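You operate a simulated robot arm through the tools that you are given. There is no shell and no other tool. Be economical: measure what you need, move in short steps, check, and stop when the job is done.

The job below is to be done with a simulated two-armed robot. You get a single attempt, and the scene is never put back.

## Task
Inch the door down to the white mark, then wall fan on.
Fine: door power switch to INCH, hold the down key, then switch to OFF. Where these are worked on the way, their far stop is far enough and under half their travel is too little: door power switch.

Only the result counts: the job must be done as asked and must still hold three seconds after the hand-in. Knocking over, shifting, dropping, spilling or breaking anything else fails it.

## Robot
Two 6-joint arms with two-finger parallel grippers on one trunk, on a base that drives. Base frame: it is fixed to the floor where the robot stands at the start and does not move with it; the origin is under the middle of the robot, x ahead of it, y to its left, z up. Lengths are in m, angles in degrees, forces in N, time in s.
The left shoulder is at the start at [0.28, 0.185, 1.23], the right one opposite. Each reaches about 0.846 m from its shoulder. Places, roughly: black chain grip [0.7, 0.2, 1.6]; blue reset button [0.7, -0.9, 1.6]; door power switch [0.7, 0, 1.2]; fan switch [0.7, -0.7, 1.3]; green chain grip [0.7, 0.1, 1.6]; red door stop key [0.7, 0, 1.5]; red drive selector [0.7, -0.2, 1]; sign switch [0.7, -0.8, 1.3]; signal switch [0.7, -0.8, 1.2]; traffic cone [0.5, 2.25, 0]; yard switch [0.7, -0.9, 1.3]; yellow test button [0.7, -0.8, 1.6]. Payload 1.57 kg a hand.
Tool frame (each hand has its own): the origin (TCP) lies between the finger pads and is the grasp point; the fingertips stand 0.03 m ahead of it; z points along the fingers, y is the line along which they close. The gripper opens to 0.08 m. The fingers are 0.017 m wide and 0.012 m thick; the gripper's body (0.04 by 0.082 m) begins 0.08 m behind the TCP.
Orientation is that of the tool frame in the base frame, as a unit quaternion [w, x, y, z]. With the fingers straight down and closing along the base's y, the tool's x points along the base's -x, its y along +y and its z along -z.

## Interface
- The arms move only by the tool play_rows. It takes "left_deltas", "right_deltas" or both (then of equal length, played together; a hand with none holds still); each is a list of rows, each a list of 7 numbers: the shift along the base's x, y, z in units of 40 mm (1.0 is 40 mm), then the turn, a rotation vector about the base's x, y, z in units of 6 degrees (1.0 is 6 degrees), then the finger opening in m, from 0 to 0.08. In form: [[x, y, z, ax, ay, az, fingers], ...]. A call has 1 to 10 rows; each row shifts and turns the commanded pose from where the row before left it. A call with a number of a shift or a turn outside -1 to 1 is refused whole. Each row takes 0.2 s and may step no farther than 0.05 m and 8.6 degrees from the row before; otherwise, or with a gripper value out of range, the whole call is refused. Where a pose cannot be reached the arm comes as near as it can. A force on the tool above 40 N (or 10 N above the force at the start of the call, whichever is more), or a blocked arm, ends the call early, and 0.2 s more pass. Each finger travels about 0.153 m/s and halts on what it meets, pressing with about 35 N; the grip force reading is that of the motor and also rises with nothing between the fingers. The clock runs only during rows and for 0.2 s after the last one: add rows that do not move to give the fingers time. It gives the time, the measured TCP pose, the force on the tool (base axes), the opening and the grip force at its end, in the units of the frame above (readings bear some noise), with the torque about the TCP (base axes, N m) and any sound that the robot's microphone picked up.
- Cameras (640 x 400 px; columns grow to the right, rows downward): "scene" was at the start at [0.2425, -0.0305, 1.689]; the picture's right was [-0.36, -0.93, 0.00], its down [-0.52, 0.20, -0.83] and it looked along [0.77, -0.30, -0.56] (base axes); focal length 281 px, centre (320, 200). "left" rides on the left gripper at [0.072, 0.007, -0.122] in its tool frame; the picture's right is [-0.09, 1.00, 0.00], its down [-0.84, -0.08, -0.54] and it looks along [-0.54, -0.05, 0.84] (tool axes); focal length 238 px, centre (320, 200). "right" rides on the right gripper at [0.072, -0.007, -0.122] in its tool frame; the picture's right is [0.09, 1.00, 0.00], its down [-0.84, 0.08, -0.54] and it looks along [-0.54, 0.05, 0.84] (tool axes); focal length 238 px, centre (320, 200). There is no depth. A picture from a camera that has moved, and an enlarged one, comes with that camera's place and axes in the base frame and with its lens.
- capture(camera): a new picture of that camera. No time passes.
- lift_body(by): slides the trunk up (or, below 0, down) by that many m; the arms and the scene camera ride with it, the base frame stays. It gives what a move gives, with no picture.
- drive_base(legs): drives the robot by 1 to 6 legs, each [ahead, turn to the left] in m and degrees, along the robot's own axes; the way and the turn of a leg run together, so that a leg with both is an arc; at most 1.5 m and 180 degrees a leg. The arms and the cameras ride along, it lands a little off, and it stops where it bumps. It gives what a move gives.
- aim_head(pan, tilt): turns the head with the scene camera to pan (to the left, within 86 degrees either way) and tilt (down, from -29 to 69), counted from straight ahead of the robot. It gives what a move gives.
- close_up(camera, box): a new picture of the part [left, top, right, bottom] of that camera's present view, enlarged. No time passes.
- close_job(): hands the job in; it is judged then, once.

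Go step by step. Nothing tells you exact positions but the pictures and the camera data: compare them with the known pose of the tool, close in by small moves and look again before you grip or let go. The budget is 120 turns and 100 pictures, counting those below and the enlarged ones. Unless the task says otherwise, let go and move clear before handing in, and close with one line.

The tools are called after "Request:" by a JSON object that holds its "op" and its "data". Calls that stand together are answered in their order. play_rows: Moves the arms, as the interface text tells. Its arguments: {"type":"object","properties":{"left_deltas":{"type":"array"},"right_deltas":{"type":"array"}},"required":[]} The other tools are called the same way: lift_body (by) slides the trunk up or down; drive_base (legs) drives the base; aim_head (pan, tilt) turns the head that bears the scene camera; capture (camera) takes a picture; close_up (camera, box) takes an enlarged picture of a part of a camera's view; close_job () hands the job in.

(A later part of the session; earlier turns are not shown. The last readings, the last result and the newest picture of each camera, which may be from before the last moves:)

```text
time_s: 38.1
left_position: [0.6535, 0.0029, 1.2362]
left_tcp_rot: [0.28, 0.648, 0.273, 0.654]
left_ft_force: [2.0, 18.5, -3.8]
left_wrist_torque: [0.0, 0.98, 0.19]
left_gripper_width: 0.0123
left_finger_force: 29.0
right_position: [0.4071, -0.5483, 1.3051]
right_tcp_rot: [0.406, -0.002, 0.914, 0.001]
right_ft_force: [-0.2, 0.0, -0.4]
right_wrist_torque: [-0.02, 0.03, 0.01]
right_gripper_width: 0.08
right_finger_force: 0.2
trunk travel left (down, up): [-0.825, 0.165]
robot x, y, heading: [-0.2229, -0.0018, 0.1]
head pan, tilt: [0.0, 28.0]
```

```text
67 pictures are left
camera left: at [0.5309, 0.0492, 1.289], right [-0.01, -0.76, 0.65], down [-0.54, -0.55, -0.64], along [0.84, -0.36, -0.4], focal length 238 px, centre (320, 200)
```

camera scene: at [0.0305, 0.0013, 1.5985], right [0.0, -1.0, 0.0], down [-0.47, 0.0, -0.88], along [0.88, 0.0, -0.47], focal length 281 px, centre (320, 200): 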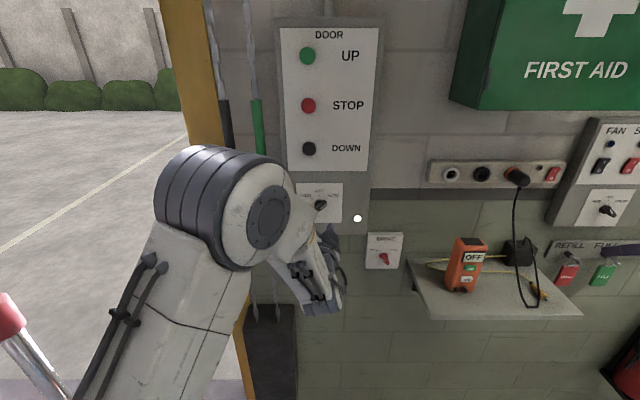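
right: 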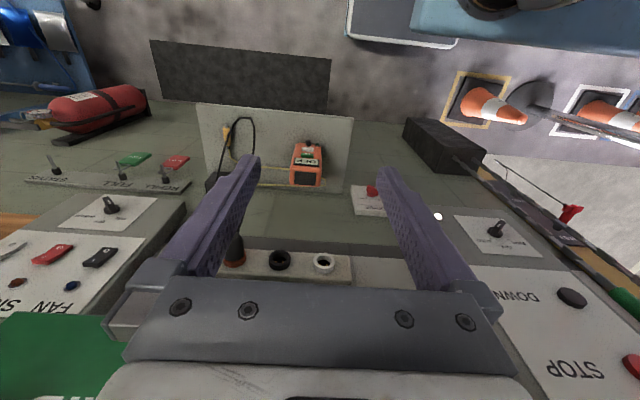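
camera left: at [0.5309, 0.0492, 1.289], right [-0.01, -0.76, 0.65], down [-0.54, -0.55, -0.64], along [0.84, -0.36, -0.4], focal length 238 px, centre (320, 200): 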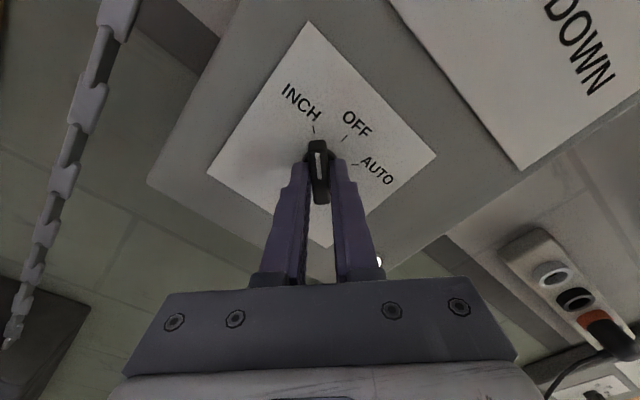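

INCH is set and the lamp is lit. Release, back off and go up in front of the DOWN key.

Request:
{"op": "play_rows", "data": {"left_deltas": [[0, 0, 0, 0, 0, 0, 0.06], [0, 0, 0, 0, 0, 0, 0.06], [-0.75, 0, 0, 0, 0, 0, 0.06], [-0.75, 0, 0, 0, 0, 0, 0.06], [-0.5, 0, 0.5, 0, 0, 0, 0.0], [0, 0.15, 0.9, 0, 0, 0, 0], [0, 0.15, 0.9, 0, 0, 0, 0], [0, 0.15, 0.9, 0, 0, 0, 0], [0, 0.1, 0.55, 0, 0, 0, 0], [0, 0, 0, 0, 0, 0, 0]]}}

Request:
{"op": "capture", "data": {"camera": "left"}}

Request:
{"op": "capture", "data": {"camera": "scene"}}

```text
time_s: 40.3
left_position: [0.5726, 0.0221, 1.3869]
left_tcp_rot: [0.282, 0.648, 0.269, 0.654]
left_ft_force: [0.0, -0.3, -0.7]
left_wrist_torque: [0.02, 0.01, 0.03]
left_gripper_width: 0.0
left_finger_force: 21.0
right_position: [0.407, -0.549, 1.3027]
right_tcp_rot: [0.407, 0.0, 0.913, 0.0]
right_ft_force: [1.0, -1.5, 0.4]
right_wrist_torque: [0.01, 0.0, 0.02]
right_gripper_width: 0.0801
right_finger_force: 0.1
trunk travel left (down, up): [-0.825, 0.165]
robot x, y, heading: [-0.2195, 0.0028, 0.2]
head pan, tilt: [0.0, 28.0]
```

```text
66 pictures are left
camera left: at [0.45, 0.0689, 1.4405], right [-0.02, -0.76, 0.65], down [-0.54, -0.54, -0.65], along [0.84, -0.36, -0.4], focal length 238 px, centre (320, 200)
```

left: 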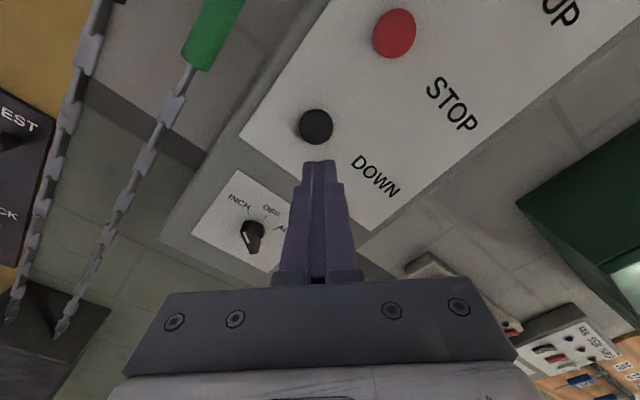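

```text
65 pictures are left
camera scene: at [0.0302, 0.0018, 1.5985], right [0.0, -1.0, 0.0], down [-0.47, 0.0, -0.88], along [0.88, 0.0, -0.47], focal length 281 px, centre (320, 200)
```

scene: 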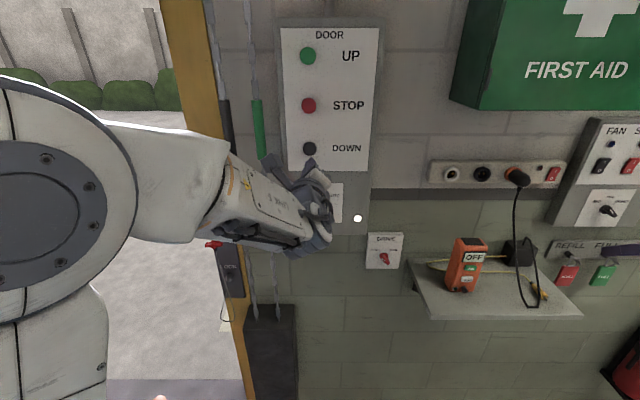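

The key is around (0.675, 0.028, 1.392). I'll check that the head can see the jamb before pressing.

Request:
{"op": "aim_head", "data": {"pan": 68, "tilt": -10}}

Request:
{"op": "capture", "data": {"camera": "scene"}}

```text
time_s: 41.7
left_position: [0.572, 0.0217, 1.3879]
left_tcp_rot: [0.281, 0.648, 0.27, 0.654]
left_ft_force: [0.0, 0.5, -0.4]
left_wrist_torque: [0.0, 0.0, 0.0]
left_gripper_width: 0.0
left_finger_force: 21.4
right_position: [0.4058, -0.5503, 1.3038]
right_tcp_rot: [0.407, 0.0, 0.913, 0.0]
right_ft_force: [0.2, -0.3, 0.5]
right_wrist_torque: [-0.02, -0.01, -0.02]
right_gripper_width: 0.0797
right_finger_force: 0.0
trunk travel left (down, up): [-0.825, 0.165]
robot x, y, heading: [-0.2224, 0.0027, -0.0]
head pan, tilt: [68.0, -10.0]
```

```text
64 pictures are left
camera scene: at [-0.0293, 0.0798, 1.6589], right [0.93, -0.37, 0.0], down [0.06, 0.16, -0.98], along [0.37, 0.91, 0.17], focal length 281 px, centre (320, 200)
```

scene: 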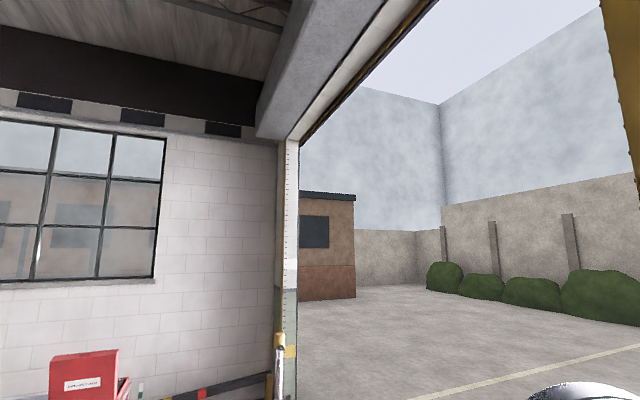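

The view is clear. Now approach the key and press gently.

Request:
{"op": "play_rows", "data": {"left_deltas": [[0.8, 0.15, 0.13, 0, 0, 0, 0], [0.6, 0, 0, 0, 0, 0, 0], [0.2, 0, 0, 0, 0, 0, 0], [0.15, 0, 0, 0, 0, 0, 0]]}}

Request:
{"op": "capture", "data": {"camera": "left"}}

Request:
{"op": "capture", "data": {"camera": "scene"}}

```text
time_s: 42.7
left_position: [0.6427, 0.0283, 1.3924]
left_tcp_rot: [0.28, 0.648, 0.271, 0.654]
left_ft_force: [0.9, 0.5, 0.0]
left_wrist_torque: [0.01, 0.03, 0.05]
left_gripper_width: 0.0
left_finger_force: 21.1
right_position: [0.4066, -0.5494, 1.3034]
right_tcp_rot: [0.407, 0.0, 0.914, 0.0]
right_ft_force: [0.0, 0.1, 0.0]
right_wrist_torque: [0.02, -0.02, 0.02]
right_gripper_width: 0.08
right_finger_force: 0.1
trunk travel left (down, up): [-0.825, 0.165]
robot x, y, heading: [-0.2222, 0.0014, -0.2]
head pan, tilt: [68.0, -10.0]
```

```text
63 pictures are left
camera left: at [0.5202, 0.0749, 1.4452], right [-0.02, -0.76, 0.65], down [-0.54, -0.54, -0.65], along [0.84, -0.36, -0.4], focal length 238 px, centre (320, 200)
```

left: 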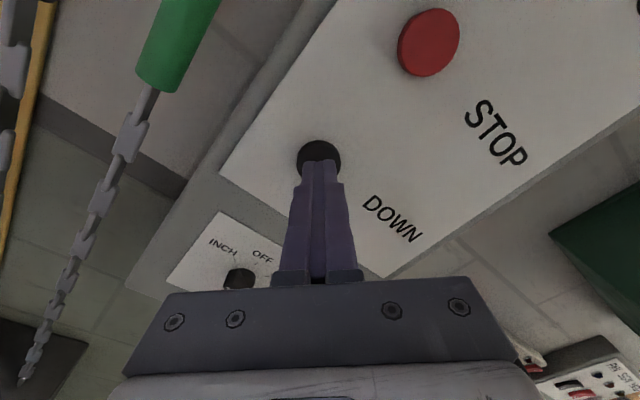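

```text
62 pictures are left
camera scene: at [-0.0295, 0.0798, 1.6589], right [0.93, -0.37, 0.0], down [0.06, 0.16, -0.98], along [0.37, 0.91, 0.17], focal length 281 px, centre (320, 200)
```

scene: 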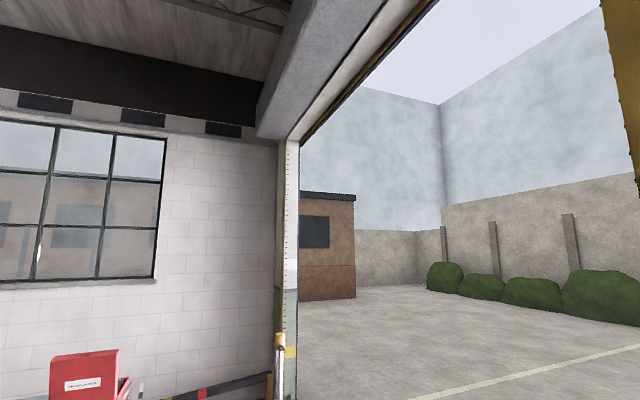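

Fingers are centred on the key, right before contact. Press in small steps.

Request:
{"op": "play_rows", "data": {"left_deltas": [[0.1, 0, 0, 0, 0, 0, 0], [0.1, 0, 0, 0, 0, 0, 0], [0.1, 0, 0, 0, 0, 0, 0]]}}

Request:
{"op": "capture", "data": {"camera": "scene"}}

```text
time_s: 43.5
left_position: [0.6551, 0.0284, 1.3908]
left_tcp_rot: [0.282, 0.648, 0.27, 0.654]
left_ft_force: [0.4, -0.1, -0.4]
left_wrist_torque: [-0.01, -0.01, 0.02]
left_gripper_width: 0.0002
left_finger_force: 21.3
right_position: [0.4071, -0.5497, 1.3045]
right_tcp_rot: [0.407, 0.0, 0.913, 0.0]
right_ft_force: [0.5, 0.2, 0.3]
right_wrist_torque: [0.0, 0.01, -0.03]
right_gripper_width: 0.0801
right_finger_force: 0.0
trunk travel left (down, up): [-0.825, 0.165]
robot x, y, heading: [-0.2212, -0.0014, -0.1]
head pan, tilt: [68.0, -10.0]
```

```text
61 pictures are left
camera scene: at [-0.0295, 0.0798, 1.659], right [0.93, -0.37, 0.0], down [0.06, 0.16, -0.98], along [0.37, 0.91, 0.17], focal length 281 px, centre (320, 200)
```

scene: 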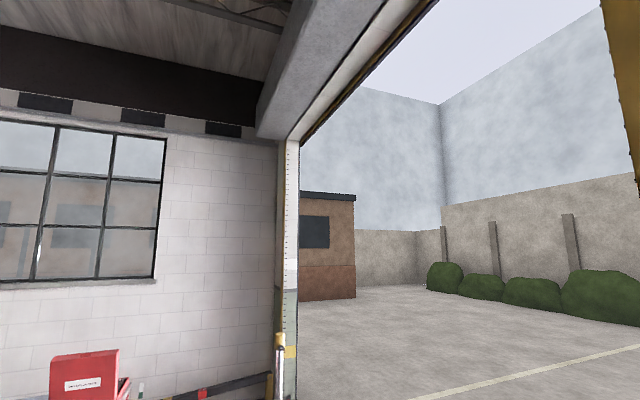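

Request:
{"op": "play_rows", "data": {"left_deltas": [[0.08, 0, 0, 0, 0, 0, 0], [0.08, 0, 0, 0, 0, 0, 0], [0.08, 0, 0, 0, 0, 0, 0]]}}

Request:
{"op": "capture", "data": {"camera": "scene"}}

```text
time_s: 44.3
left_position: [0.6592, 0.0279, 1.3918]
left_tcp_rot: [0.281, 0.649, 0.27, 0.653]
left_ft_force: [-27.9, 2.6, -0.1]
left_wrist_torque: [0.01, 0.02, 0.12]
left_gripper_width: 0.0
left_finger_force: 21.6
right_position: [0.4031, -0.5487, 1.3042]
right_tcp_rot: [0.407, 0.001, 0.913, -0.001]
right_ft_force: [-0.6, -0.8, -0.3]
right_wrist_torque: [0.0, 0.02, 0.02]
right_gripper_width: 0.0801
right_finger_force: 0.0
trunk travel left (down, up): [-0.825, 0.165]
robot x, y, heading: [-0.2218, 0.001, 0.2]
head pan, tilt: [68.0, -10.0]
heard: click
stopped in row 3 (left hand): the force on the tool passed its limit at 46 N (the readings are from after the stop); the commanded pose is now the measured one
```

```text
60 pictures are left
camera scene: at [-0.0324, 0.0803, 1.6593], right [0.93, -0.37, 0.0], down [0.07, 0.16, -0.98], along [0.37, 0.91, 0.17], focal length 281 px, centre (320, 200)
```

scene: 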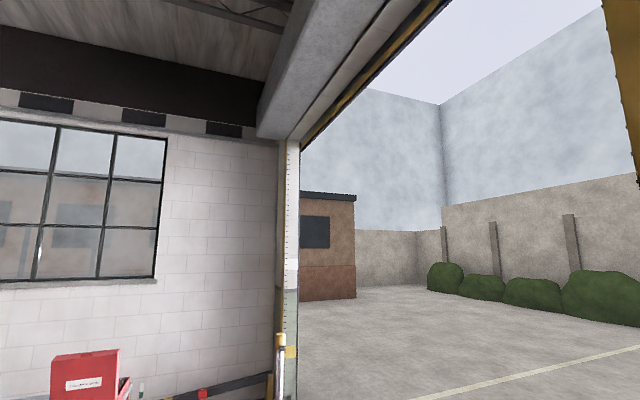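

The key clicked and the door leaf is starting down. Hold it.

Request:
{"op": "play_rows", "data": {"left_deltas": [[0, 0, 0, 0, 0, 0, 0], [0, 0, 0, 0, 0, 0, 0], [0, 0, 0, 0, 0, 0, 0], [0, 0, 0, 0, 0, 0, 0]]}}

Request:
{"op": "capture", "data": {"camera": "scene"}}

```text
time_s: 45.3
left_position: [0.6598, 0.028, 1.3921]
left_tcp_rot: [0.281, 0.649, 0.271, 0.653]
left_ft_force: [-37.0, 4.4, 1.0]
left_wrist_torque: [0.01, 0.0, 0.14]
left_gripper_width: 0.0
left_finger_force: 21.1
right_position: [0.4038, -0.5496, 1.3048]
right_tcp_rot: [0.407, 0.0, 0.913, 0.0]
right_ft_force: [-0.4, -1.1, -0.2]
right_wrist_torque: [0.0, -0.03, -0.01]
right_gripper_width: 0.0801
right_finger_force: 0.0
trunk travel left (down, up): [-0.825, 0.165]
robot x, y, heading: [-0.2185, 0.0024, 0.1]
head pan, tilt: [68.0, -10.0]
```

```text
59 pictures are left
camera scene: at [-0.033, 0.0803, 1.6593], right [0.93, -0.37, 0.0], down [0.07, 0.16, -0.98], along [0.37, 0.91, 0.17], focal length 281 px, centre (320, 200)
```

scene: 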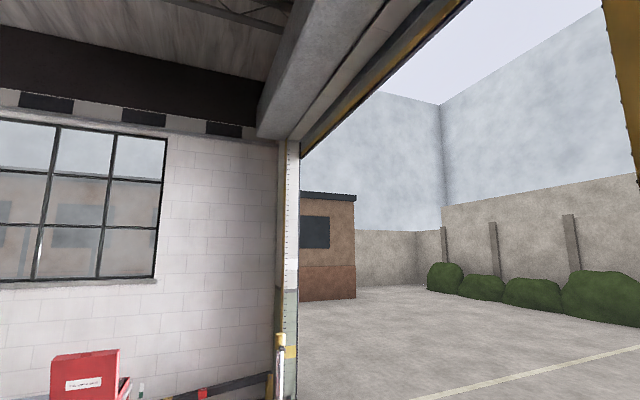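

Request:
{"op": "play_rows", "data": {"left_deltas": [[0, 0, 0, 0, 0, 0, 0], [0, 0, 0, 0, 0, 0, 0], [0, 0, 0, 0, 0, 0, 0], [0, 0, 0, 0, 0, 0, 0], [0, 0, 0, 0, 0, 0, 0], [0, 0, 0, 0, 0, 0, 0], [0, 0, 0, 0, 0, 0, 0], [0, 0, 0, 0, 0, 0, 0], [0, 0, 0, 0, 0, 0, 0], [0, 0, 0, 0, 0, 0, 0]]}}

Request:
{"op": "capture", "data": {"camera": "scene"}}

```text
time_s: 47.5
left_position: [0.6595, 0.0275, 1.3914]
left_tcp_rot: [0.282, 0.649, 0.27, 0.653]
left_ft_force: [-38.6, 2.5, -1.2]
left_wrist_torque: [0.03, 0.01, 0.12]
left_gripper_width: 0.0001
left_finger_force: 21.4
right_position: [0.4033, -0.5482, 1.3046]
right_tcp_rot: [0.408, 0.0, 0.913, 0.0]
right_ft_force: [1.3, -0.1, 0.0]
right_wrist_torque: [-0.01, -0.01, -0.03]
right_gripper_width: 0.08
right_finger_force: 0.0
trunk travel left (down, up): [-0.825, 0.165]
robot x, y, heading: [-0.2181, -0.0014, 0.1]
head pan, tilt: [68.0, -10.0]
```

```text
58 pictures are left
camera scene: at [-0.033, 0.0802, 1.6593], right [0.93, -0.37, 0.0], down [0.07, 0.16, -0.98], along [0.37, 0.91, 0.17], focal length 281 px, centre (320, 200)
```

scene: 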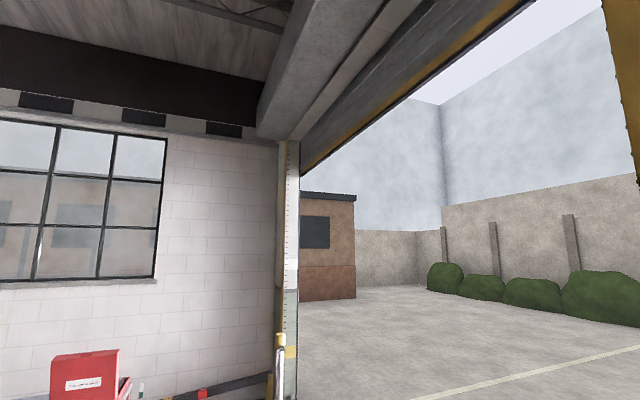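

Request:
{"op": "close_up", "data": {"camera": "scene", "box": [240, 150, 360, 300]}}

Request:
{"op": "play_rows", "data": {"left_deltas": [[0, 0, 0, 0, 0, 0, 0], [0, 0, 0, 0, 0, 0, 0], [0, 0, 0, 0, 0, 0, 0], [0, 0, 0, 0, 0, 0, 0], [0, 0, 0, 0, 0, 0, 0], [0, 0, 0, 0, 0, 0, 0], [0, 0, 0, 0, 0, 0, 0], [0, 0, 0, 0, 0, 0, 0], [0, 0, 0, 0, 0, 0, 0], [0, 0, 0, 0, 0, 0, 0]]}}

Request:
{"op": "close_up", "data": {"camera": "scene", "box": [240, 150, 360, 300]}}

```text
2.67 times, centred on (300, 225) of scene
camera zoom: at [-0.033, 0.0802, 1.6593], right [0.93, -0.37, 0.0], down [0.07, 0.16, -0.98], along [0.37, 0.91, 0.17], focal length 749 px, centre (373, 133)
```

zoom: 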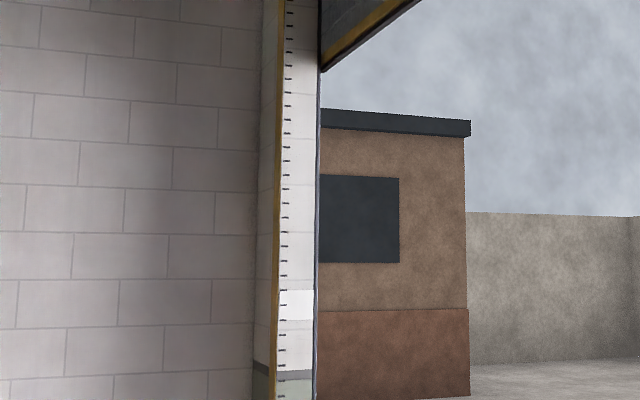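

```text
time_s: 49.7
left_position: [0.6588, 0.028, 1.3907]
left_tcp_rot: [0.282, 0.649, 0.27, 0.653]
left_ft_force: [-38.0, 2.4, -1.3]
left_wrist_torque: [-0.01, 0.04, 0.07]
left_gripper_width: 0.0
left_finger_force: 21.4
right_position: [0.4042, -0.5493, 1.3052]
right_tcp_rot: [0.408, 0.0, 0.913, 0.0]
right_ft_force: [-0.5, 0.2, 0.1]
right_wrist_torque: [-0.02, -0.03, -0.04]
right_gripper_width: 0.0801
right_finger_force: 0.1
trunk travel left (down, up): [-0.825, 0.165]
robot x, y, heading: [-0.2234, -0.0001, -0.1]
head pan, tilt: [68.0, -10.0]
```

```text
2.67 times, centred on (300, 225) of scene
camera zoom: at [-0.033, 0.0802, 1.6593], right [0.93, -0.37, 0.0], down [0.07, 0.16, -0.98], along [0.37, 0.91, 0.17], focal length 749 px, centre (373, 133)
```

zoom: 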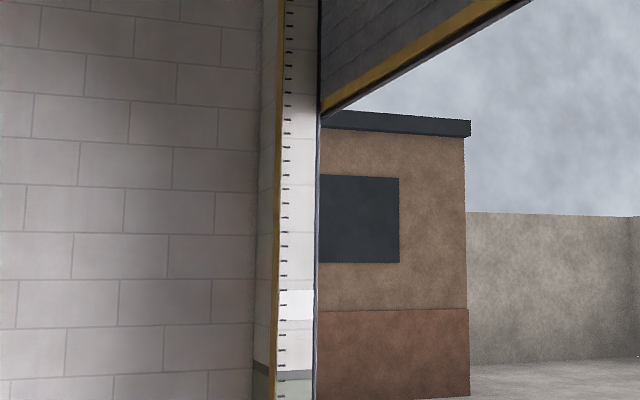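

Request:
{"op": "play_rows", "data": {"left_deltas": [[0, 0, 0, 0, 0, 0, 0], [0, 0, 0, 0, 0, 0, 0], [0, 0, 0, 0, 0, 0, 0], [0, 0, 0, 0, 0, 0, 0], [0, 0, 0, 0, 0, 0, 0], [0, 0, 0, 0, 0, 0, 0], [0, 0, 0, 0, 0, 0, 0], [0, 0, 0, 0, 0, 0, 0], [0, 0, 0, 0, 0, 0, 0], [0, 0, 0, 0, 0, 0, 0]]}}

Request:
{"op": "play_rows", "data": {"left_deltas": [[0, 0, 0, 0, 0, 0, 0], [0, 0, 0, 0, 0, 0, 0], [0, 0, 0, 0, 0, 0, 0], [0, 0, 0, 0, 0, 0, 0], [0, 0, 0, 0, 0, 0, 0], [0, 0, 0, 0, 0, 0, 0], [0, 0, 0, 0, 0, 0, 0], [0, 0, 0, 0, 0, 0, 0], [0, 0, 0, 0, 0, 0, 0], [0, 0, 0, 0, 0, 0, 0]]}}

Request:
{"op": "close_up", "data": {"camera": "scene", "box": [240, 150, 360, 300]}}

```text
time_s: 51.9
left_position: [0.6589, 0.0278, 1.3921]
left_tcp_rot: [0.281, 0.649, 0.271, 0.653]
left_ft_force: [-38.0, 1.5, -0.2]
left_wrist_torque: [0.04, 0.03, 0.04]
left_gripper_width: 0.0001
left_finger_force: 21.3
right_position: [0.4029, -0.5492, 1.3056]
right_tcp_rot: [0.407, 0.0, 0.913, 0.0]
right_ft_force: [0.9, 0.2, 0.1]
right_wrist_torque: [0.02, 0.0, 0.02]
right_gripper_width: 0.0798
right_finger_force: 0.1
trunk travel left (down, up): [-0.825, 0.165]
robot x, y, heading: [-0.2218, -0.0002, 0.2]
head pan, tilt: [68.0, -10.0]
```

```text
time_s: 54.1
left_position: [0.6589, 0.0275, 1.3922]
left_tcp_rot: [0.281, 0.649, 0.27, 0.653]
left_ft_force: [-40.0, 1.0, 0.1]
left_wrist_torque: [0.01, 0.06, 0.05]
left_gripper_width: 0.0001
left_finger_force: 21.2
right_position: [0.4037, -0.5495, 1.3047]
right_tcp_rot: [0.408, 0.0, 0.913, 0.0]
right_ft_force: [0.0, 0.5, -0.1]
right_wrist_torque: [0.0, 0.03, 0.0]
right_gripper_width: 0.08
right_finger_force: 0.0
trunk travel left (down, up): [-0.825, 0.165]
robot x, y, heading: [-0.2187, 0.0019, 0.2]
head pan, tilt: [68.0, -10.0]
```

```text
2.67 times, centred on (300, 225) of scene
camera zoom: at [-0.033, 0.0801, 1.6593], right [0.93, -0.37, 0.0], down [0.07, 0.16, -0.98], along [0.37, 0.91, 0.17], focal length 749 px, centre (373, 133)
```

zoom: 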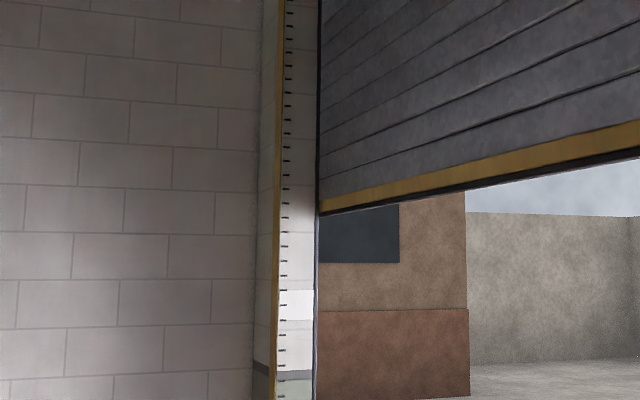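

Request:
{"op": "play_rows", "data": {"left_deltas": [[0, 0, 0, 0, 0, 0, 0], [0, 0, 0, 0, 0, 0, 0], [0, 0, 0, 0, 0, 0, 0], [0, 0, 0, 0, 0, 0, 0], [0, 0, 0, 0, 0, 0, 0], [0, 0, 0, 0, 0, 0, 0], [0, 0, 0, 0, 0, 0, 0], [0, 0, 0, 0, 0, 0, 0], [0, 0, 0, 0, 0, 0, 0], [0, 0, 0, 0, 0, 0, 0]]}}

Request:
{"op": "play_rows", "data": {"left_deltas": [[0, 0, 0, 0, 0, 0, 0], [0, 0, 0, 0, 0, 0, 0], [0, 0, 0, 0, 0, 0, 0]]}}

Request:
{"op": "close_up", "data": {"camera": "scene", "box": [260, 220, 360, 290]}}

```text
time_s: 56.3
left_position: [0.6604, 0.0273, 1.3912]
left_tcp_rot: [0.282, 0.649, 0.269, 0.653]
left_ft_force: [-39.2, 0.3, -0.4]
left_wrist_torque: [-0.02, 0.04, 0.02]
left_gripper_width: 0.0
left_finger_force: 20.7
right_position: [0.4039, -0.5497, 1.3052]
right_tcp_rot: [0.407, 0.0, 0.913, 0.0]
right_ft_force: [0.6, -1.1, 0.7]
right_wrist_torque: [0.01, 0.0, 0.0]
right_gripper_width: 0.0799
right_finger_force: 0.1
trunk travel left (down, up): [-0.825, 0.165]
robot x, y, heading: [-0.2214, -0.0034, 0.2]
head pan, tilt: [68.0, -10.0]
```

```text
time_s: 57.1
left_position: [0.6593, 0.0272, 1.3923]
left_tcp_rot: [0.281, 0.649, 0.271, 0.653]
left_ft_force: [-38.4, 0.8, -0.5]
left_wrist_torque: [-0.02, 0.02, 0.06]
left_gripper_width: 0.0
left_finger_force: 21.6
right_position: [0.4039, -0.5481, 1.3048]
right_tcp_rot: [0.409, 0.0, 0.913, 0.0]
right_ft_force: [0.6, -0.6, -0.4]
right_wrist_torque: [-0.02, -0.02, 0.02]
right_gripper_width: 0.0799
right_finger_force: 0.0
trunk travel left (down, up): [-0.825, 0.165]
robot x, y, heading: [-0.2216, 0.0002, 0.3]
head pan, tilt: [68.0, -10.0]
```

```text
5.71 times, centred on (310, 255) of scene
camera zoom: at [-0.033, 0.0801, 1.6593], right [0.93, -0.37, 0.0], down [0.07, 0.16, -0.98], along [0.37, 0.91, 0.17], focal length 1604 px, centre (377, -114)
```

zoom: 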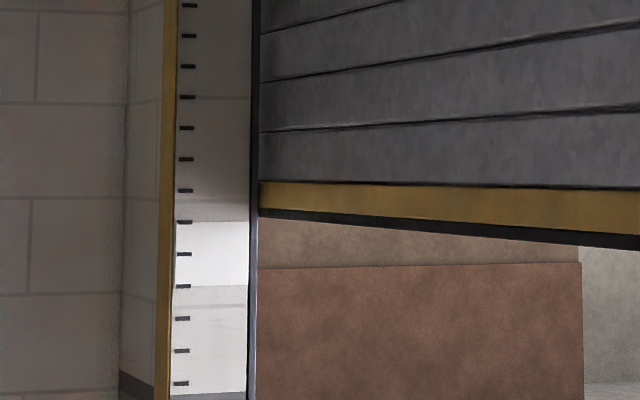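

Bottom edge is just above the band top; about 0.7 s more to reach mid-band. Hold 3 rows, then retreat.

Request:
{"op": "play_rows", "data": {"left_deltas": [[0, 0, 0, 0, 0, 0, 0], [0, 0, 0, 0, 0, 0, 0], [0, 0, 0, 0, 0, 0, 0], [-1, 0, 0, 0, 0, 0, 0], [-1, 0, 0, 0, 0, 0, 0], [0, 0, 0, 0, 0, 0, 0]]}}

Request:
{"op": "close_up", "data": {"camera": "scene", "box": [260, 220, 360, 290]}}

```text
time_s: 58.5
left_position: [0.5814, 0.0272, 1.39]
left_tcp_rot: [0.28, 0.65, 0.27, 0.653]
left_ft_force: [-0.1, 0.7, -0.2]
left_wrist_torque: [-0.01, -0.01, -0.02]
left_gripper_width: 0.0
left_finger_force: 21.3
right_position: [0.4054, -0.5491, 1.3042]
right_tcp_rot: [0.408, 0.0, 0.913, 0.0]
right_ft_force: [-0.1, 0.0, 0.1]
right_wrist_torque: [0.01, -0.02, 0.01]
right_gripper_width: 0.0799
right_finger_force: 0.0
trunk travel left (down, up): [-0.825, 0.165]
robot x, y, heading: [-0.2194, 0.0017, 0.3]
head pan, tilt: [68.0, -10.0]
```

```text
5.71 times, centred on (310, 255) of scene
camera zoom: at [-0.0298, 0.0801, 1.6589], right [0.93, -0.37, 0.0], down [0.06, 0.16, -0.98], along [0.37, 0.91, 0.17], focal length 1604 px, centre (377, -114)
```

zoom: 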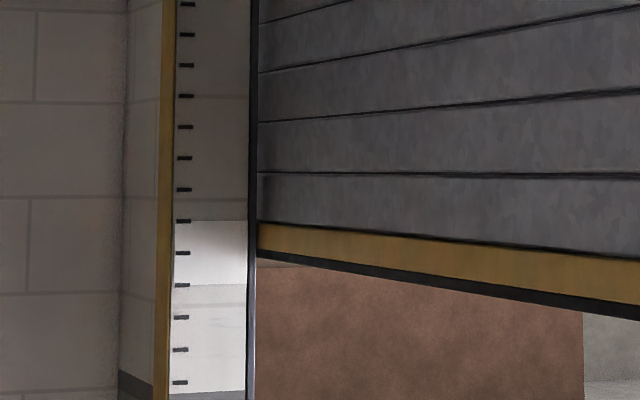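

The door edge sits mid-band and has stopped. Now back to the power switch: lower with open fingers.

Request:
{"op": "play_rows", "data": {"left_deltas": [[-0.3, -0.16, -0.96, 0, 0, 0, 0.05], [0, -0.16, -0.96, 0, 0, 0, 0.05], [0, -0.16, -0.96, 0, 0, 0, 0.05], [0, -0.16, -0.96, 0, 0, 0, 0.05], [0, 0, 0, 0, 0, 0, 0.05]]}}

Request:
{"op": "capture", "data": {"camera": "left"}}

```text
time_s: 59.7
left_position: [0.5698, 0.0018, 1.2372]
left_tcp_rot: [0.281, 0.65, 0.27, 0.652]
left_ft_force: [-0.1, 0.4, 0.4]
left_wrist_torque: [0.01, -0.02, -0.01]
left_gripper_width: 0.05
left_finger_force: 0.1
right_position: [0.4074, -0.549, 1.3038]
right_tcp_rot: [0.407, -0.001, 0.914, 0.0]
right_ft_force: [-0.8, 0.6, -0.1]
right_wrist_torque: [-0.02, 0.01, -0.03]
right_gripper_width: 0.0799
right_finger_force: 0.1
trunk travel left (down, up): [-0.825, 0.165]
robot x, y, heading: [-0.2251, 0.0024, 0.2]
head pan, tilt: [68.0, -10.0]
```

```text
52 pictures are left
camera left: at [0.4475, 0.0497, 1.2899], right [-0.01, -0.76, 0.65], down [-0.54, -0.54, -0.64], along [0.84, -0.36, -0.4], focal length 238 px, centre (320, 200)
```

left: 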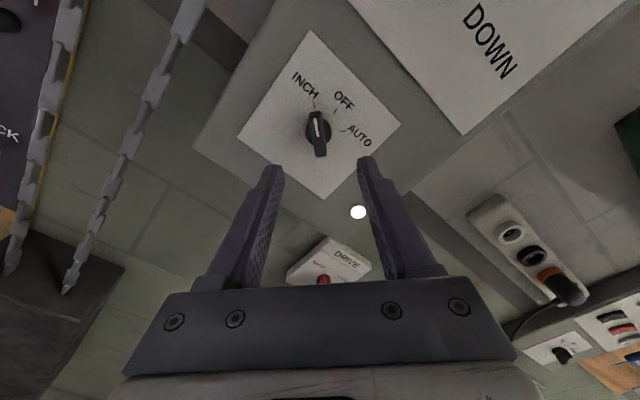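

Request:
{"op": "play_rows", "data": {"left_deltas": [[0.7, 0, 0, 0, 0, 0, 0.05], [0.7, 0, 0, 0, 0, 0, 0.05], [0.7, 0, 0, 0, 0, 0, 0.05], [0, 0, 0, 0, 0, 0, 0], [0, 0, 0, 0, 0, 0, 0], [0, 0, 0, 0, 0, 0, 0]]}}

Request:
{"op": "play_rows", "data": {"left_deltas": [[0, 0, 0, 1, 0, 0, 0], [0, 0, 0, 1, 0, 0, 0], [0, 0, 0, 1, 0, 0, 0], [0, 0, 0, 1, 0, 0, 0], [0, 0, 0, 1, 0, 0, 0], [0, 0, 0, 1, 0, 0, 0], [0, 0, 0, 1, 0, 0, 0], [0, 0, 0, 0.6, 0, 0, 0]]}}

Request:
{"op": "capture", "data": {"camera": "left"}}

```text
time_s: 61.1
left_position: [0.6526, 0.0029, 1.2362]
left_tcp_rot: [0.281, 0.65, 0.27, 0.652]
left_ft_force: [3.9, 0.9, -0.3]
left_wrist_torque: [-0.03, 0.78, 0.07]
left_gripper_width: 0.0119
left_finger_force: 29.8
right_position: [0.4067, -0.5493, 1.3043]
right_tcp_rot: [0.407, 0.0, 0.913, 0.0]
right_ft_force: [0.6, 0.3, -0.6]
right_wrist_torque: [0.04, -0.01, -0.01]
right_gripper_width: 0.08
right_finger_force: 0.1
trunk travel left (down, up): [-0.825, 0.165]
robot x, y, heading: [-0.2236, -0.0, 0.2]
head pan, tilt: [68.0, -10.0]
```

```text
time_s: 62.9
left_position: [0.6549, 0.0021, 1.2377]
left_tcp_rot: [0.006, 0.707, -0.004, 0.707]
left_ft_force: [19.8, -2.2, 7.3]
left_wrist_torque: [-0.04, -0.4, 0.55]
left_gripper_width: 0.0119
left_finger_force: 29.3
right_position: [0.4081, -0.5495, 1.3043]
right_tcp_rot: [0.406, 0.0, 0.914, 0.0]
right_ft_force: [-0.4, -0.4, 0.2]
right_wrist_torque: [0.0, 0.0, -0.01]
right_gripper_width: 0.0802
right_finger_force: 0.0
trunk travel left (down, up): [-0.825, 0.165]
robot x, y, heading: [-0.2212, 0.0007, 0.2]
head pan, tilt: [68.0, -10.0]
```

```text
51 pictures are left
camera left: at [0.5327, -0.0044, 1.3094], right [-0.01, -1.0, -0.09], down [-0.54, 0.08, -0.84], along [0.84, 0.04, -0.54], focal length 238 px, centre (320, 200)
```

left: 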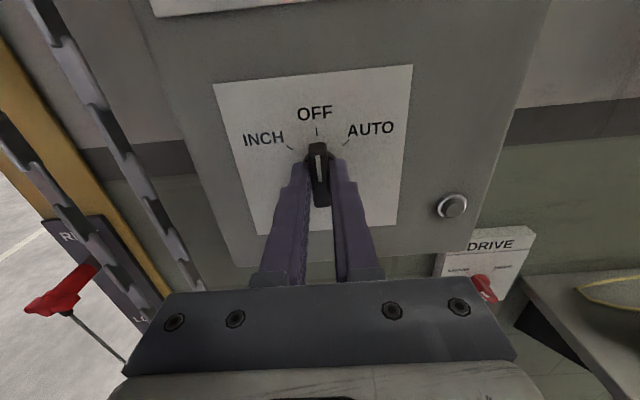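

OFF, lamp dark. Release and back off, then look at the fan panel.

Request:
{"op": "play_rows", "data": {"left_deltas": [[0, 0, 0, 0, 0, 0, 0.06], [0, 0, 0, 0, 0, 0, 0.06], [-0.7, 0, 0, 0, 0, 0, 0.06], [-0.8, 0, 0, 0, 0, 0, 0.06], [-0.8, 0, 0, 0, 0, 0, 0.06], [-0.5, 0.3, 0, 0, 0, 0, 0.06], [0, 0.3, 0, 0, 0, 0, 0.06]]}}

Request:
{"op": "capture", "data": {"camera": "left"}}

Request:
{"op": "close_up", "data": {"camera": "scene", "box": [260, 220, 360, 290]}}

Request:
{"op": "aim_head", "data": {"pan": -45, "tilt": 15}}

Request:
{"op": "capture", "data": {"camera": "scene"}}

Request:
{"op": "capture", "data": {"camera": "right"}}

```text
time_s: 64.5
left_position: [0.5424, 0.0255, 1.2364]
left_tcp_rot: [0.007, 0.708, -0.002, 0.706]
left_ft_force: [0.4, 0.3, -1.1]
left_wrist_torque: [0.0, -0.02, -0.02]
left_gripper_width: 0.0602
left_finger_force: 0.0
right_position: [0.407, -0.5488, 1.3038]
right_tcp_rot: [0.407, 0.0, 0.913, 0.0]
right_ft_force: [0.1, 0.9, -0.4]
right_wrist_torque: [0.0, 0.0, -0.01]
right_gripper_width: 0.08
right_finger_force: 0.0
trunk travel left (down, up): [-0.825, 0.165]
robot x, y, heading: [-0.2209, 0.004, -0.1]
head pan, tilt: [68.0, -10.0]
```

```text
50 pictures are left
camera left: at [0.42, 0.0197, 1.3084], right [-0.01, -1.0, -0.09], down [-0.54, 0.08, -0.84], along [0.84, 0.03, -0.54], focal length 238 px, centre (320, 200)
```

left: 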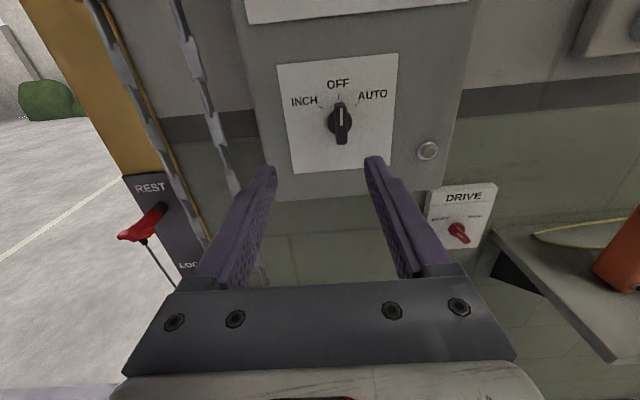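

```text
5.71 times, centred on (310, 255) of scene
camera zoom: at [-0.0298, 0.08, 1.659], right [0.93, -0.37, 0.0], down [0.06, 0.16, -0.98], along [0.37, 0.91, 0.17], focal length 1604 px, centre (377, -114)
```

zoom: 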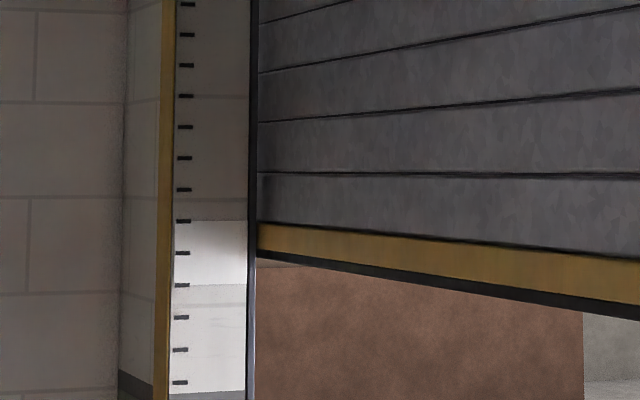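

```text
time_s: 66.4
left_position: [0.542, 0.0256, 1.2358]
left_tcp_rot: [0.007, 0.708, -0.004, 0.707]
left_ft_force: [0.3, -0.3, 0.1]
left_wrist_torque: [0.01, 0.03, -0.05]
left_gripper_width: 0.0599
left_finger_force: 0.1
right_position: [0.4062, -0.5502, 1.3022]
right_tcp_rot: [0.406, 0.0, 0.914, 0.0]
right_ft_force: [0.2, -0.8, 0.5]
right_wrist_torque: [0.0, 0.02, 0.0]
right_gripper_width: 0.0799
right_finger_force: 0.1
trunk travel left (down, up): [-0.825, 0.165]
robot x, y, heading: [-0.2241, -0.0021, -0.0]
head pan, tilt: [-45.0, 15.0]
```

```text
48 pictures are left
camera scene: at [0.005, -0.0641, 1.6195], right [-0.71, -0.71, 0.0], down [-0.18, 0.18, -0.97], along [0.68, -0.68, -0.26], focal length 281 px, centre (320, 200)
```

scene: 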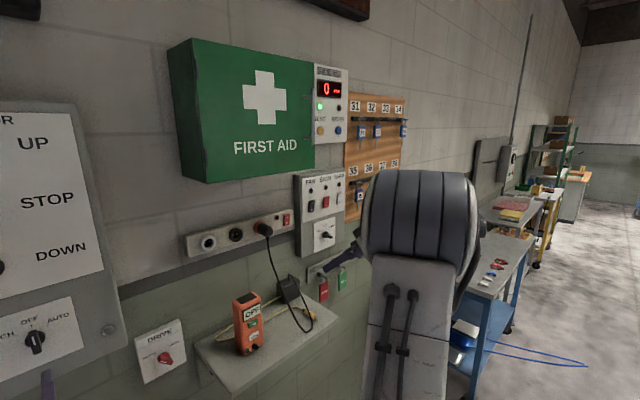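

```text
47 pictures are left
camera right: at [0.2685, -0.5554, 1.332], right [-0.06, 1.0, -0.07], down [0.16, 0.08, 0.98], along [0.99, 0.05, -0.16], focal length 238 px, centre (320, 200)
```

right: 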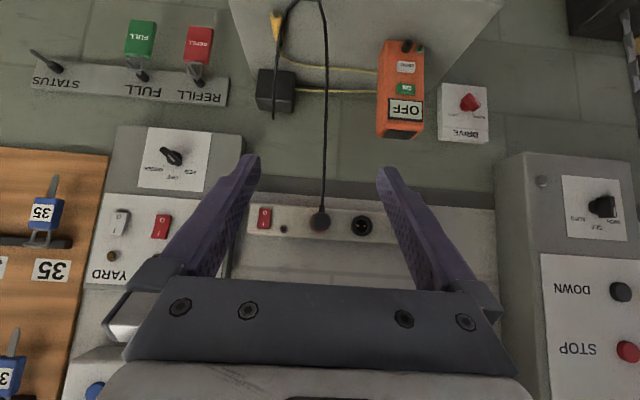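

The door holds at the mark with power OFF. Zoom in on the fan panel.

Request:
{"op": "close_up", "data": {"camera": "scene", "box": [285, 160, 365, 260]}}

```text
4.00 times, centred on (325, 210) of scene
camera zoom: at [0.005, -0.0641, 1.6195], right [-0.71, -0.71, 0.0], down [-0.18, 0.18, -0.97], along [0.68, -0.68, -0.26], focal length 1123 px, centre (300, 160)
```

zoom: 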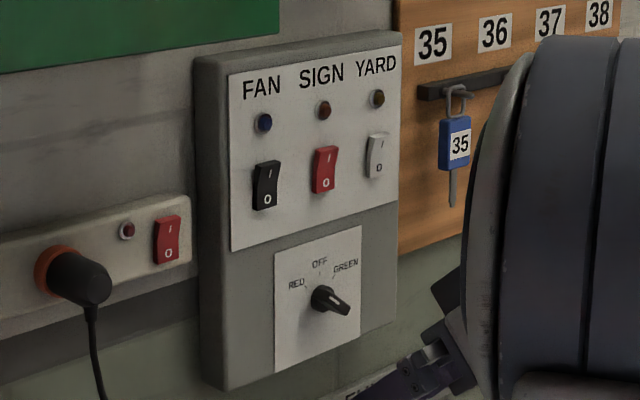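

The fan is off, with rocker "I" at the top, around (0.68, −0.70, 1.35). I'll pull the left hand back, turn the right hand forward, then move the base a bit closer.

Request:
{"op": "play_rows", "data": {"left_deltas": [[-0.5, 0.2, 0, 0, 0, 0, 0.06], [-0.5, 0.2, 0, 0, 0, 0, 0.06], [-0.5, 0.2, 0, 0, 0, 0, 0.06], [-0.5, 0.2, 0, 0, 0, 0, 0.06], [-0.5, 0.2, 0, 0, 0, 0, 0.06], [0, 0, 0, 0, 0, 0, 0.06], [0, 0, 0, 0, 0, 0, 0.06], [0, 0, 0, 0, 0, 0, 0.06]], "right_deltas": [[0, -0.3, 0.15, 0, -1, 0, 0], [0, -0.3, 0.15, 0, -1, 0, 0], [0, -0.3, 0.15, 0, -1, 0, 0], [0, -0.3, 0.15, 0, -1, 0, 0], [0, -0.3, 0.15, 0, -1, 0, 0], [0, -0.3, 0.15, 0, -1, 0, 0], [0, -0.3, 0.15, 0, -1, 0, 0], [0, 0, 0, 0, 0, 0, 0]]}}

Request:
{"op": "drive_base", "data": {"legs": [[0.1, 0]]}}

Request:
{"op": "capture", "data": {"camera": "right"}}

Request:
{"op": "capture", "data": {"camera": "scene"}}

```text
time_s: 68.2
left_position: [0.484, 0.0351, 1.2367]
left_tcp_rot: [0.006, 0.708, -0.003, 0.706]
left_ft_force: [-0.3, 0.2, -1.7]
left_wrist_torque: [0.0, 0.01, 0.04]
left_gripper_width: 0.0601
left_finger_force: 0.1
left hand out of reach, approached as far as the arm can: row 3, 4, 5
right_position: [0.4065, -0.634, 1.3451]
right_tcp_rot: [0.708, 0.0, 0.707, 0.0]
right_ft_force: [-0.2, 0.3, 1.4]
right_wrist_torque: [0.01, -0.03, 0.01]
right_gripper_width: 0.0002
right_finger_force: 21.2
trunk travel left (down, up): [-0.825, 0.165]
robot x, y, heading: [-0.2207, 0.0006, 0.1]
head pan, tilt: [-45.0, 15.0]
```

```text
time_s: 69.3
left_position: [0.5853, 0.0332, 1.2386]
left_tcp_rot: [0.008, 0.708, -0.005, 0.706]
left_ft_force: [-0.8, -0.5, 0.3]
left_wrist_torque: [0.02, 0.04, 0.05]
left_gripper_width: 0.06
left_finger_force: 0.0
right_position: [0.5045, -0.6342, 1.346]
right_tcp_rot: [0.707, 0.001, 0.707, -0.001]
right_ft_force: [-0.9, 0.6, 0.5]
right_wrist_torque: [0.01, -0.01, -0.01]
right_gripper_width: 0.0
right_finger_force: 21.2
trunk travel left (down, up): [-0.825, 0.165]
robot x, y, heading: [-0.1213, 0.0043, -0.1]
head pan, tilt: [-45.0, 15.0]
```

```text
45 pictures are left
camera right: at [0.385, -0.6403, 1.2745], right [0.0, 1.0, -0.09], down [-0.54, 0.08, 0.84], along [0.84, 0.05, 0.54], focal length 238 px, centre (320, 200)
```

right: 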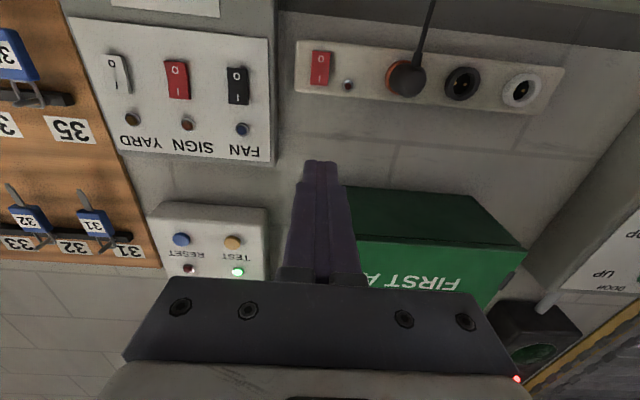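

```text
44 pictures are left
camera scene: at [0.1062, -0.064, 1.6196], right [-0.71, -0.71, 0.0], down [-0.18, 0.18, -0.97], along [0.68, -0.68, -0.26], focal length 281 px, centre (320, 200)
```

scene: 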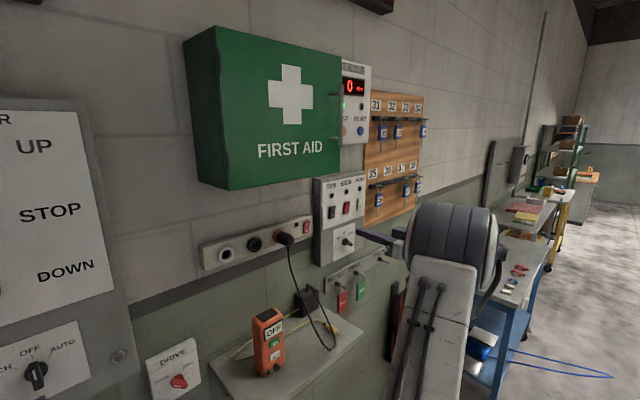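

Triangulating both views puts the fan rocker near (0.728, −0.745, 1.327). Bring the right hand in front of its upper half.

Request:
{"op": "play_rows", "data": {"right_deltas": [[0, -0.9, -0.05, 0, 0, 0, 0], [0, -0.95, -0.05, 0, 0, 0, 0], [0, -0.95, -0.1, 0, 0, 0, 0], [0.7, 0, 0, 0, 0, 0, 0], [0.7, 0, 0, 0, 0, 0, 0], [0.7, 0, 0, 0, 0, 0, 0], [0.7, 0, 0, 0, 0, 0, 0], [0.2, 0, 0, 0, 0, 0, 0]]}}

Request:
{"op": "capture", "data": {"camera": "right"}}

Request:
{"op": "capture", "data": {"camera": "scene"}}

```text
time_s: 71.1
left_position: [0.5848, 0.0337, 1.2385]
left_tcp_rot: [0.007, 0.708, -0.004, 0.706]
left_ft_force: [0.2, -0.4, -0.8]
left_wrist_torque: [0.02, 0.03, 0.0]
left_gripper_width: 0.0599
left_finger_force: 0.1
right_position: [0.6266, -0.7468, 1.3374]
right_tcp_rot: [0.707, 0.001, 0.707, -0.001]
right_ft_force: [0.6, -0.2, 0.9]
right_wrist_torque: [0.0, -0.02, 0.02]
right_gripper_width: 0.0001
right_finger_force: 21.3
trunk travel left (down, up): [-0.825, 0.165]
robot x, y, heading: [-0.1156, -0.0018, 0.3]
head pan, tilt: [-45.0, 15.0]
```

```text
43 pictures are left
camera right: at [0.5055, -0.7521, 1.2664], right [0.0, 1.0, -0.09], down [-0.54, 0.08, 0.84], along [0.84, 0.05, 0.54], focal length 238 px, centre (320, 200)
```

right: 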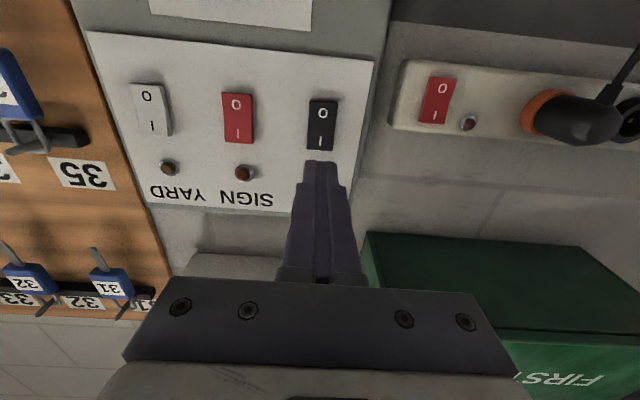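

```text
42 pictures are left
camera scene: at [0.1068, -0.0642, 1.6195], right [-0.71, -0.71, 0.0], down [-0.18, 0.18, -0.97], along [0.68, -0.68, -0.26], focal length 281 px, centre (320, 200)
```

scene: 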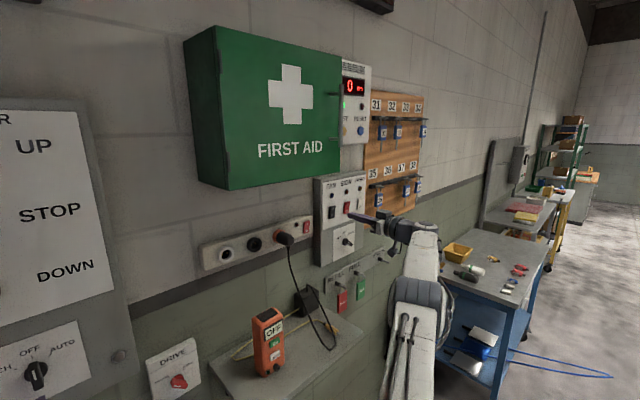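

The fingers line up with the "I" half. Advance carefully.

Request:
{"op": "play_rows", "data": {"right_deltas": [[0.7, 0.04, 0.05, 0, 0, 0, 0], [0.4, 0, 0, 0, 0, 0, 0], [0.2, 0, 0, 0, 0, 0, 0]]}}

Request:
{"op": "capture", "data": {"camera": "right"}}

```text
time_s: 71.9
left_position: [0.5852, 0.0334, 1.2382]
left_tcp_rot: [0.007, 0.708, -0.003, 0.706]
left_ft_force: [0.3, -0.5, -0.1]
left_wrist_torque: [-0.01, -0.01, 0.0]
left_gripper_width: 0.06
left_finger_force: 0.1
right_position: [0.6682, -0.7309, 1.3356]
right_tcp_rot: [0.707, 0.0, 0.707, 0.0]
right_ft_force: [-0.1, 0.2, -0.2]
right_wrist_torque: [0.03, 0.0, 0.0]
right_gripper_width: 0.0
right_finger_force: 20.9
right hand out of reach, approached as far as the arm can: row 1, 2, 3
trunk travel left (down, up): [-0.825, 0.165]
robot x, y, heading: [-0.1196, -0.0007, 0.4]
head pan, tilt: [-45.0, 15.0]
```

```text
41 pictures are left
camera right: at [0.5483, -0.736, 1.2651], right [0.0, 1.0, -0.09], down [-0.54, 0.08, 0.84], along [0.84, 0.05, 0.54], focal length 238 px, centre (320, 200)
```

right: 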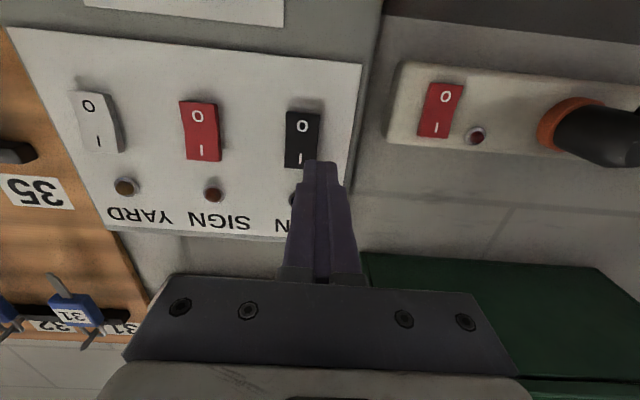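

Just out of reach with a straight hand; I'll yaw the hand 24° outward, which brings the wrist closer to the shoulder, and come in again.

Request:
{"op": "play_rows", "data": {"right_deltas": [[-0.5, 0, 0, 0, 0, -0.5, 0], [-0.5, -0.1, 0.04, 0, 0, -1, 0], [0, -0.1, 0.04, 0, 0, -1, 0], [0, -0.1, 0, 0, 0, -1, 0], [0, -0.05, 0, 0, 0, -0.5, 0], [0.5, 0, 0, 0, 0, 0, 0], [0.5, 0, 0, 0, 0, 0, 0]]}}

Request:
{"op": "capture", "data": {"camera": "right"}}

```text
time_s: 73.5
left_position: [0.5855, 0.0341, 1.2381]
left_tcp_rot: [0.007, 0.708, -0.003, 0.706]
left_ft_force: [-0.3, -0.5, 0.5]
left_wrist_torque: [0.02, -0.03, 0.02]
left_gripper_width: 0.0601
left_finger_force: 0.1
right_position: [0.6807, -0.8002, 1.3475]
right_tcp_rot: [0.691, 0.147, 0.692, -0.148]
right_ft_force: [0.3, 1.1, -0.3]
right_wrist_torque: [-0.03, 0.02, 0.06]
right_gripper_width: 0.0003
right_finger_force: 21.1
right hand out of reach, approached as far as the arm can: row 1, 2, 3, 4, 5, 6, 7
trunk travel left (down, up): [-0.825, 0.165]
robot x, y, heading: [-0.1189, -0.0003, -0.3]
head pan, tilt: [-45.0, 15.0]
```

```text
40 pictures are left
camera right: at [0.5676, -0.756, 1.2754], right [0.41, 0.91, -0.09], down [-0.46, 0.29, 0.84], along [0.79, -0.3, 0.54], focal length 238 px, centre (320, 200)
```

right: 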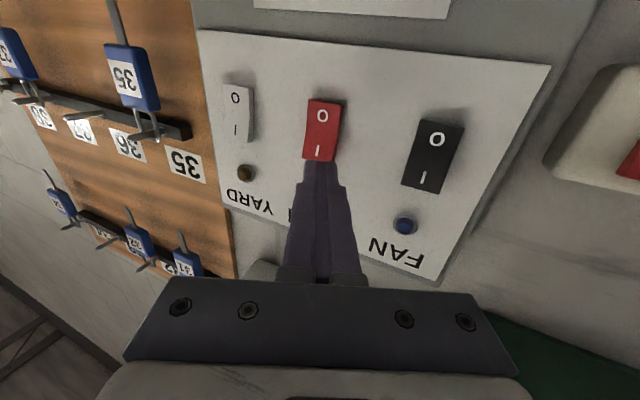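

The hand drifted toward the SIGN rocker without touching; retreat first.

Request:
{"op": "play_rows", "data": {"right_deltas": [[-1, 0, 0, 0, 0, 0, 0], [-1, 0.3, 0, 0, 0, 0, 0], [0, 0.6, 0, 0, 0, 0, 0], [0, 0, 0, 0, 0, 0, 0]]}}

```text
time_s: 74.5
left_position: [0.5858, 0.034, 1.238]
left_tcp_rot: [0.007, 0.708, -0.003, 0.706]
left_ft_force: [0.3, -0.5, 0.0]
left_wrist_torque: [-0.01, -0.02, -0.01]
left_gripper_width: 0.0597
left_finger_force: 0.0
right_position: [0.6278, -0.8246, 1.36]
right_tcp_rot: [0.691, 0.148, 0.692, -0.148]
right_ft_force: [-0.4, -0.3, -0.5]
right_wrist_torque: [0.01, 0.0, -0.03]
right_gripper_width: 0.0001
right_finger_force: 21.6
right hand out of reach, approached as far as the arm can: row 1, 2, 3
trunk travel left (down, up): [-0.825, 0.165]
robot x, y, heading: [-0.1166, 0.0003, 0.3]
head pan, tilt: [-45.0, 15.0]
```

Request:
{"op": "play_rows", "data": {"right_deltas": [[-0.8, 0.8, 0, 0, 0, 0, 0], [-0.8, 0.8, 0, 0, 0, 0, 0], [0, 0, 0, 0, 0, 0, 0]]}}

Request:
{"op": "capture", "data": {"camera": "scene"}}

```text
time_s: 75.3
left_position: [0.584, 0.0332, 1.2374]
left_tcp_rot: [0.008, 0.708, -0.004, 0.706]
left_ft_force: [-0.3, -0.9, 0.9]
left_wrist_torque: [-0.01, -0.01, -0.01]
left_gripper_width: 0.06
left_finger_force: 0.0
right_position: [0.564, -0.7589, 1.364]
right_tcp_rot: [0.693, 0.146, 0.69, -0.149]
right_ft_force: [0.2, -0.7, 0.7]
right_wrist_torque: [0.03, 0.09, -0.02]
right_gripper_width: 0.0001
right_finger_force: 21.4
right hand out of reach, approached as far as the arm can: row 1
trunk travel left (down, up): [-0.825, 0.165]
robot x, y, heading: [-0.117, 0.0003, -0.2]
head pan, tilt: [-45.0, 15.0]
```

```text
39 pictures are left
camera scene: at [0.1061, -0.0636, 1.6196], right [-0.71, -0.71, 0.0], down [-0.18, 0.18, -0.97], along [0.68, -0.68, -0.26], focal length 281 px, centre (320, 200)
```

scene: 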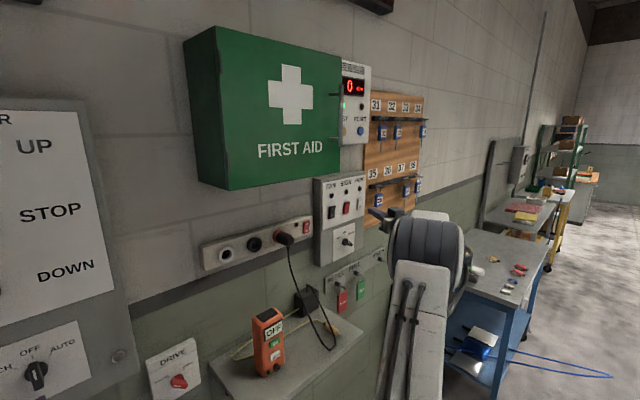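

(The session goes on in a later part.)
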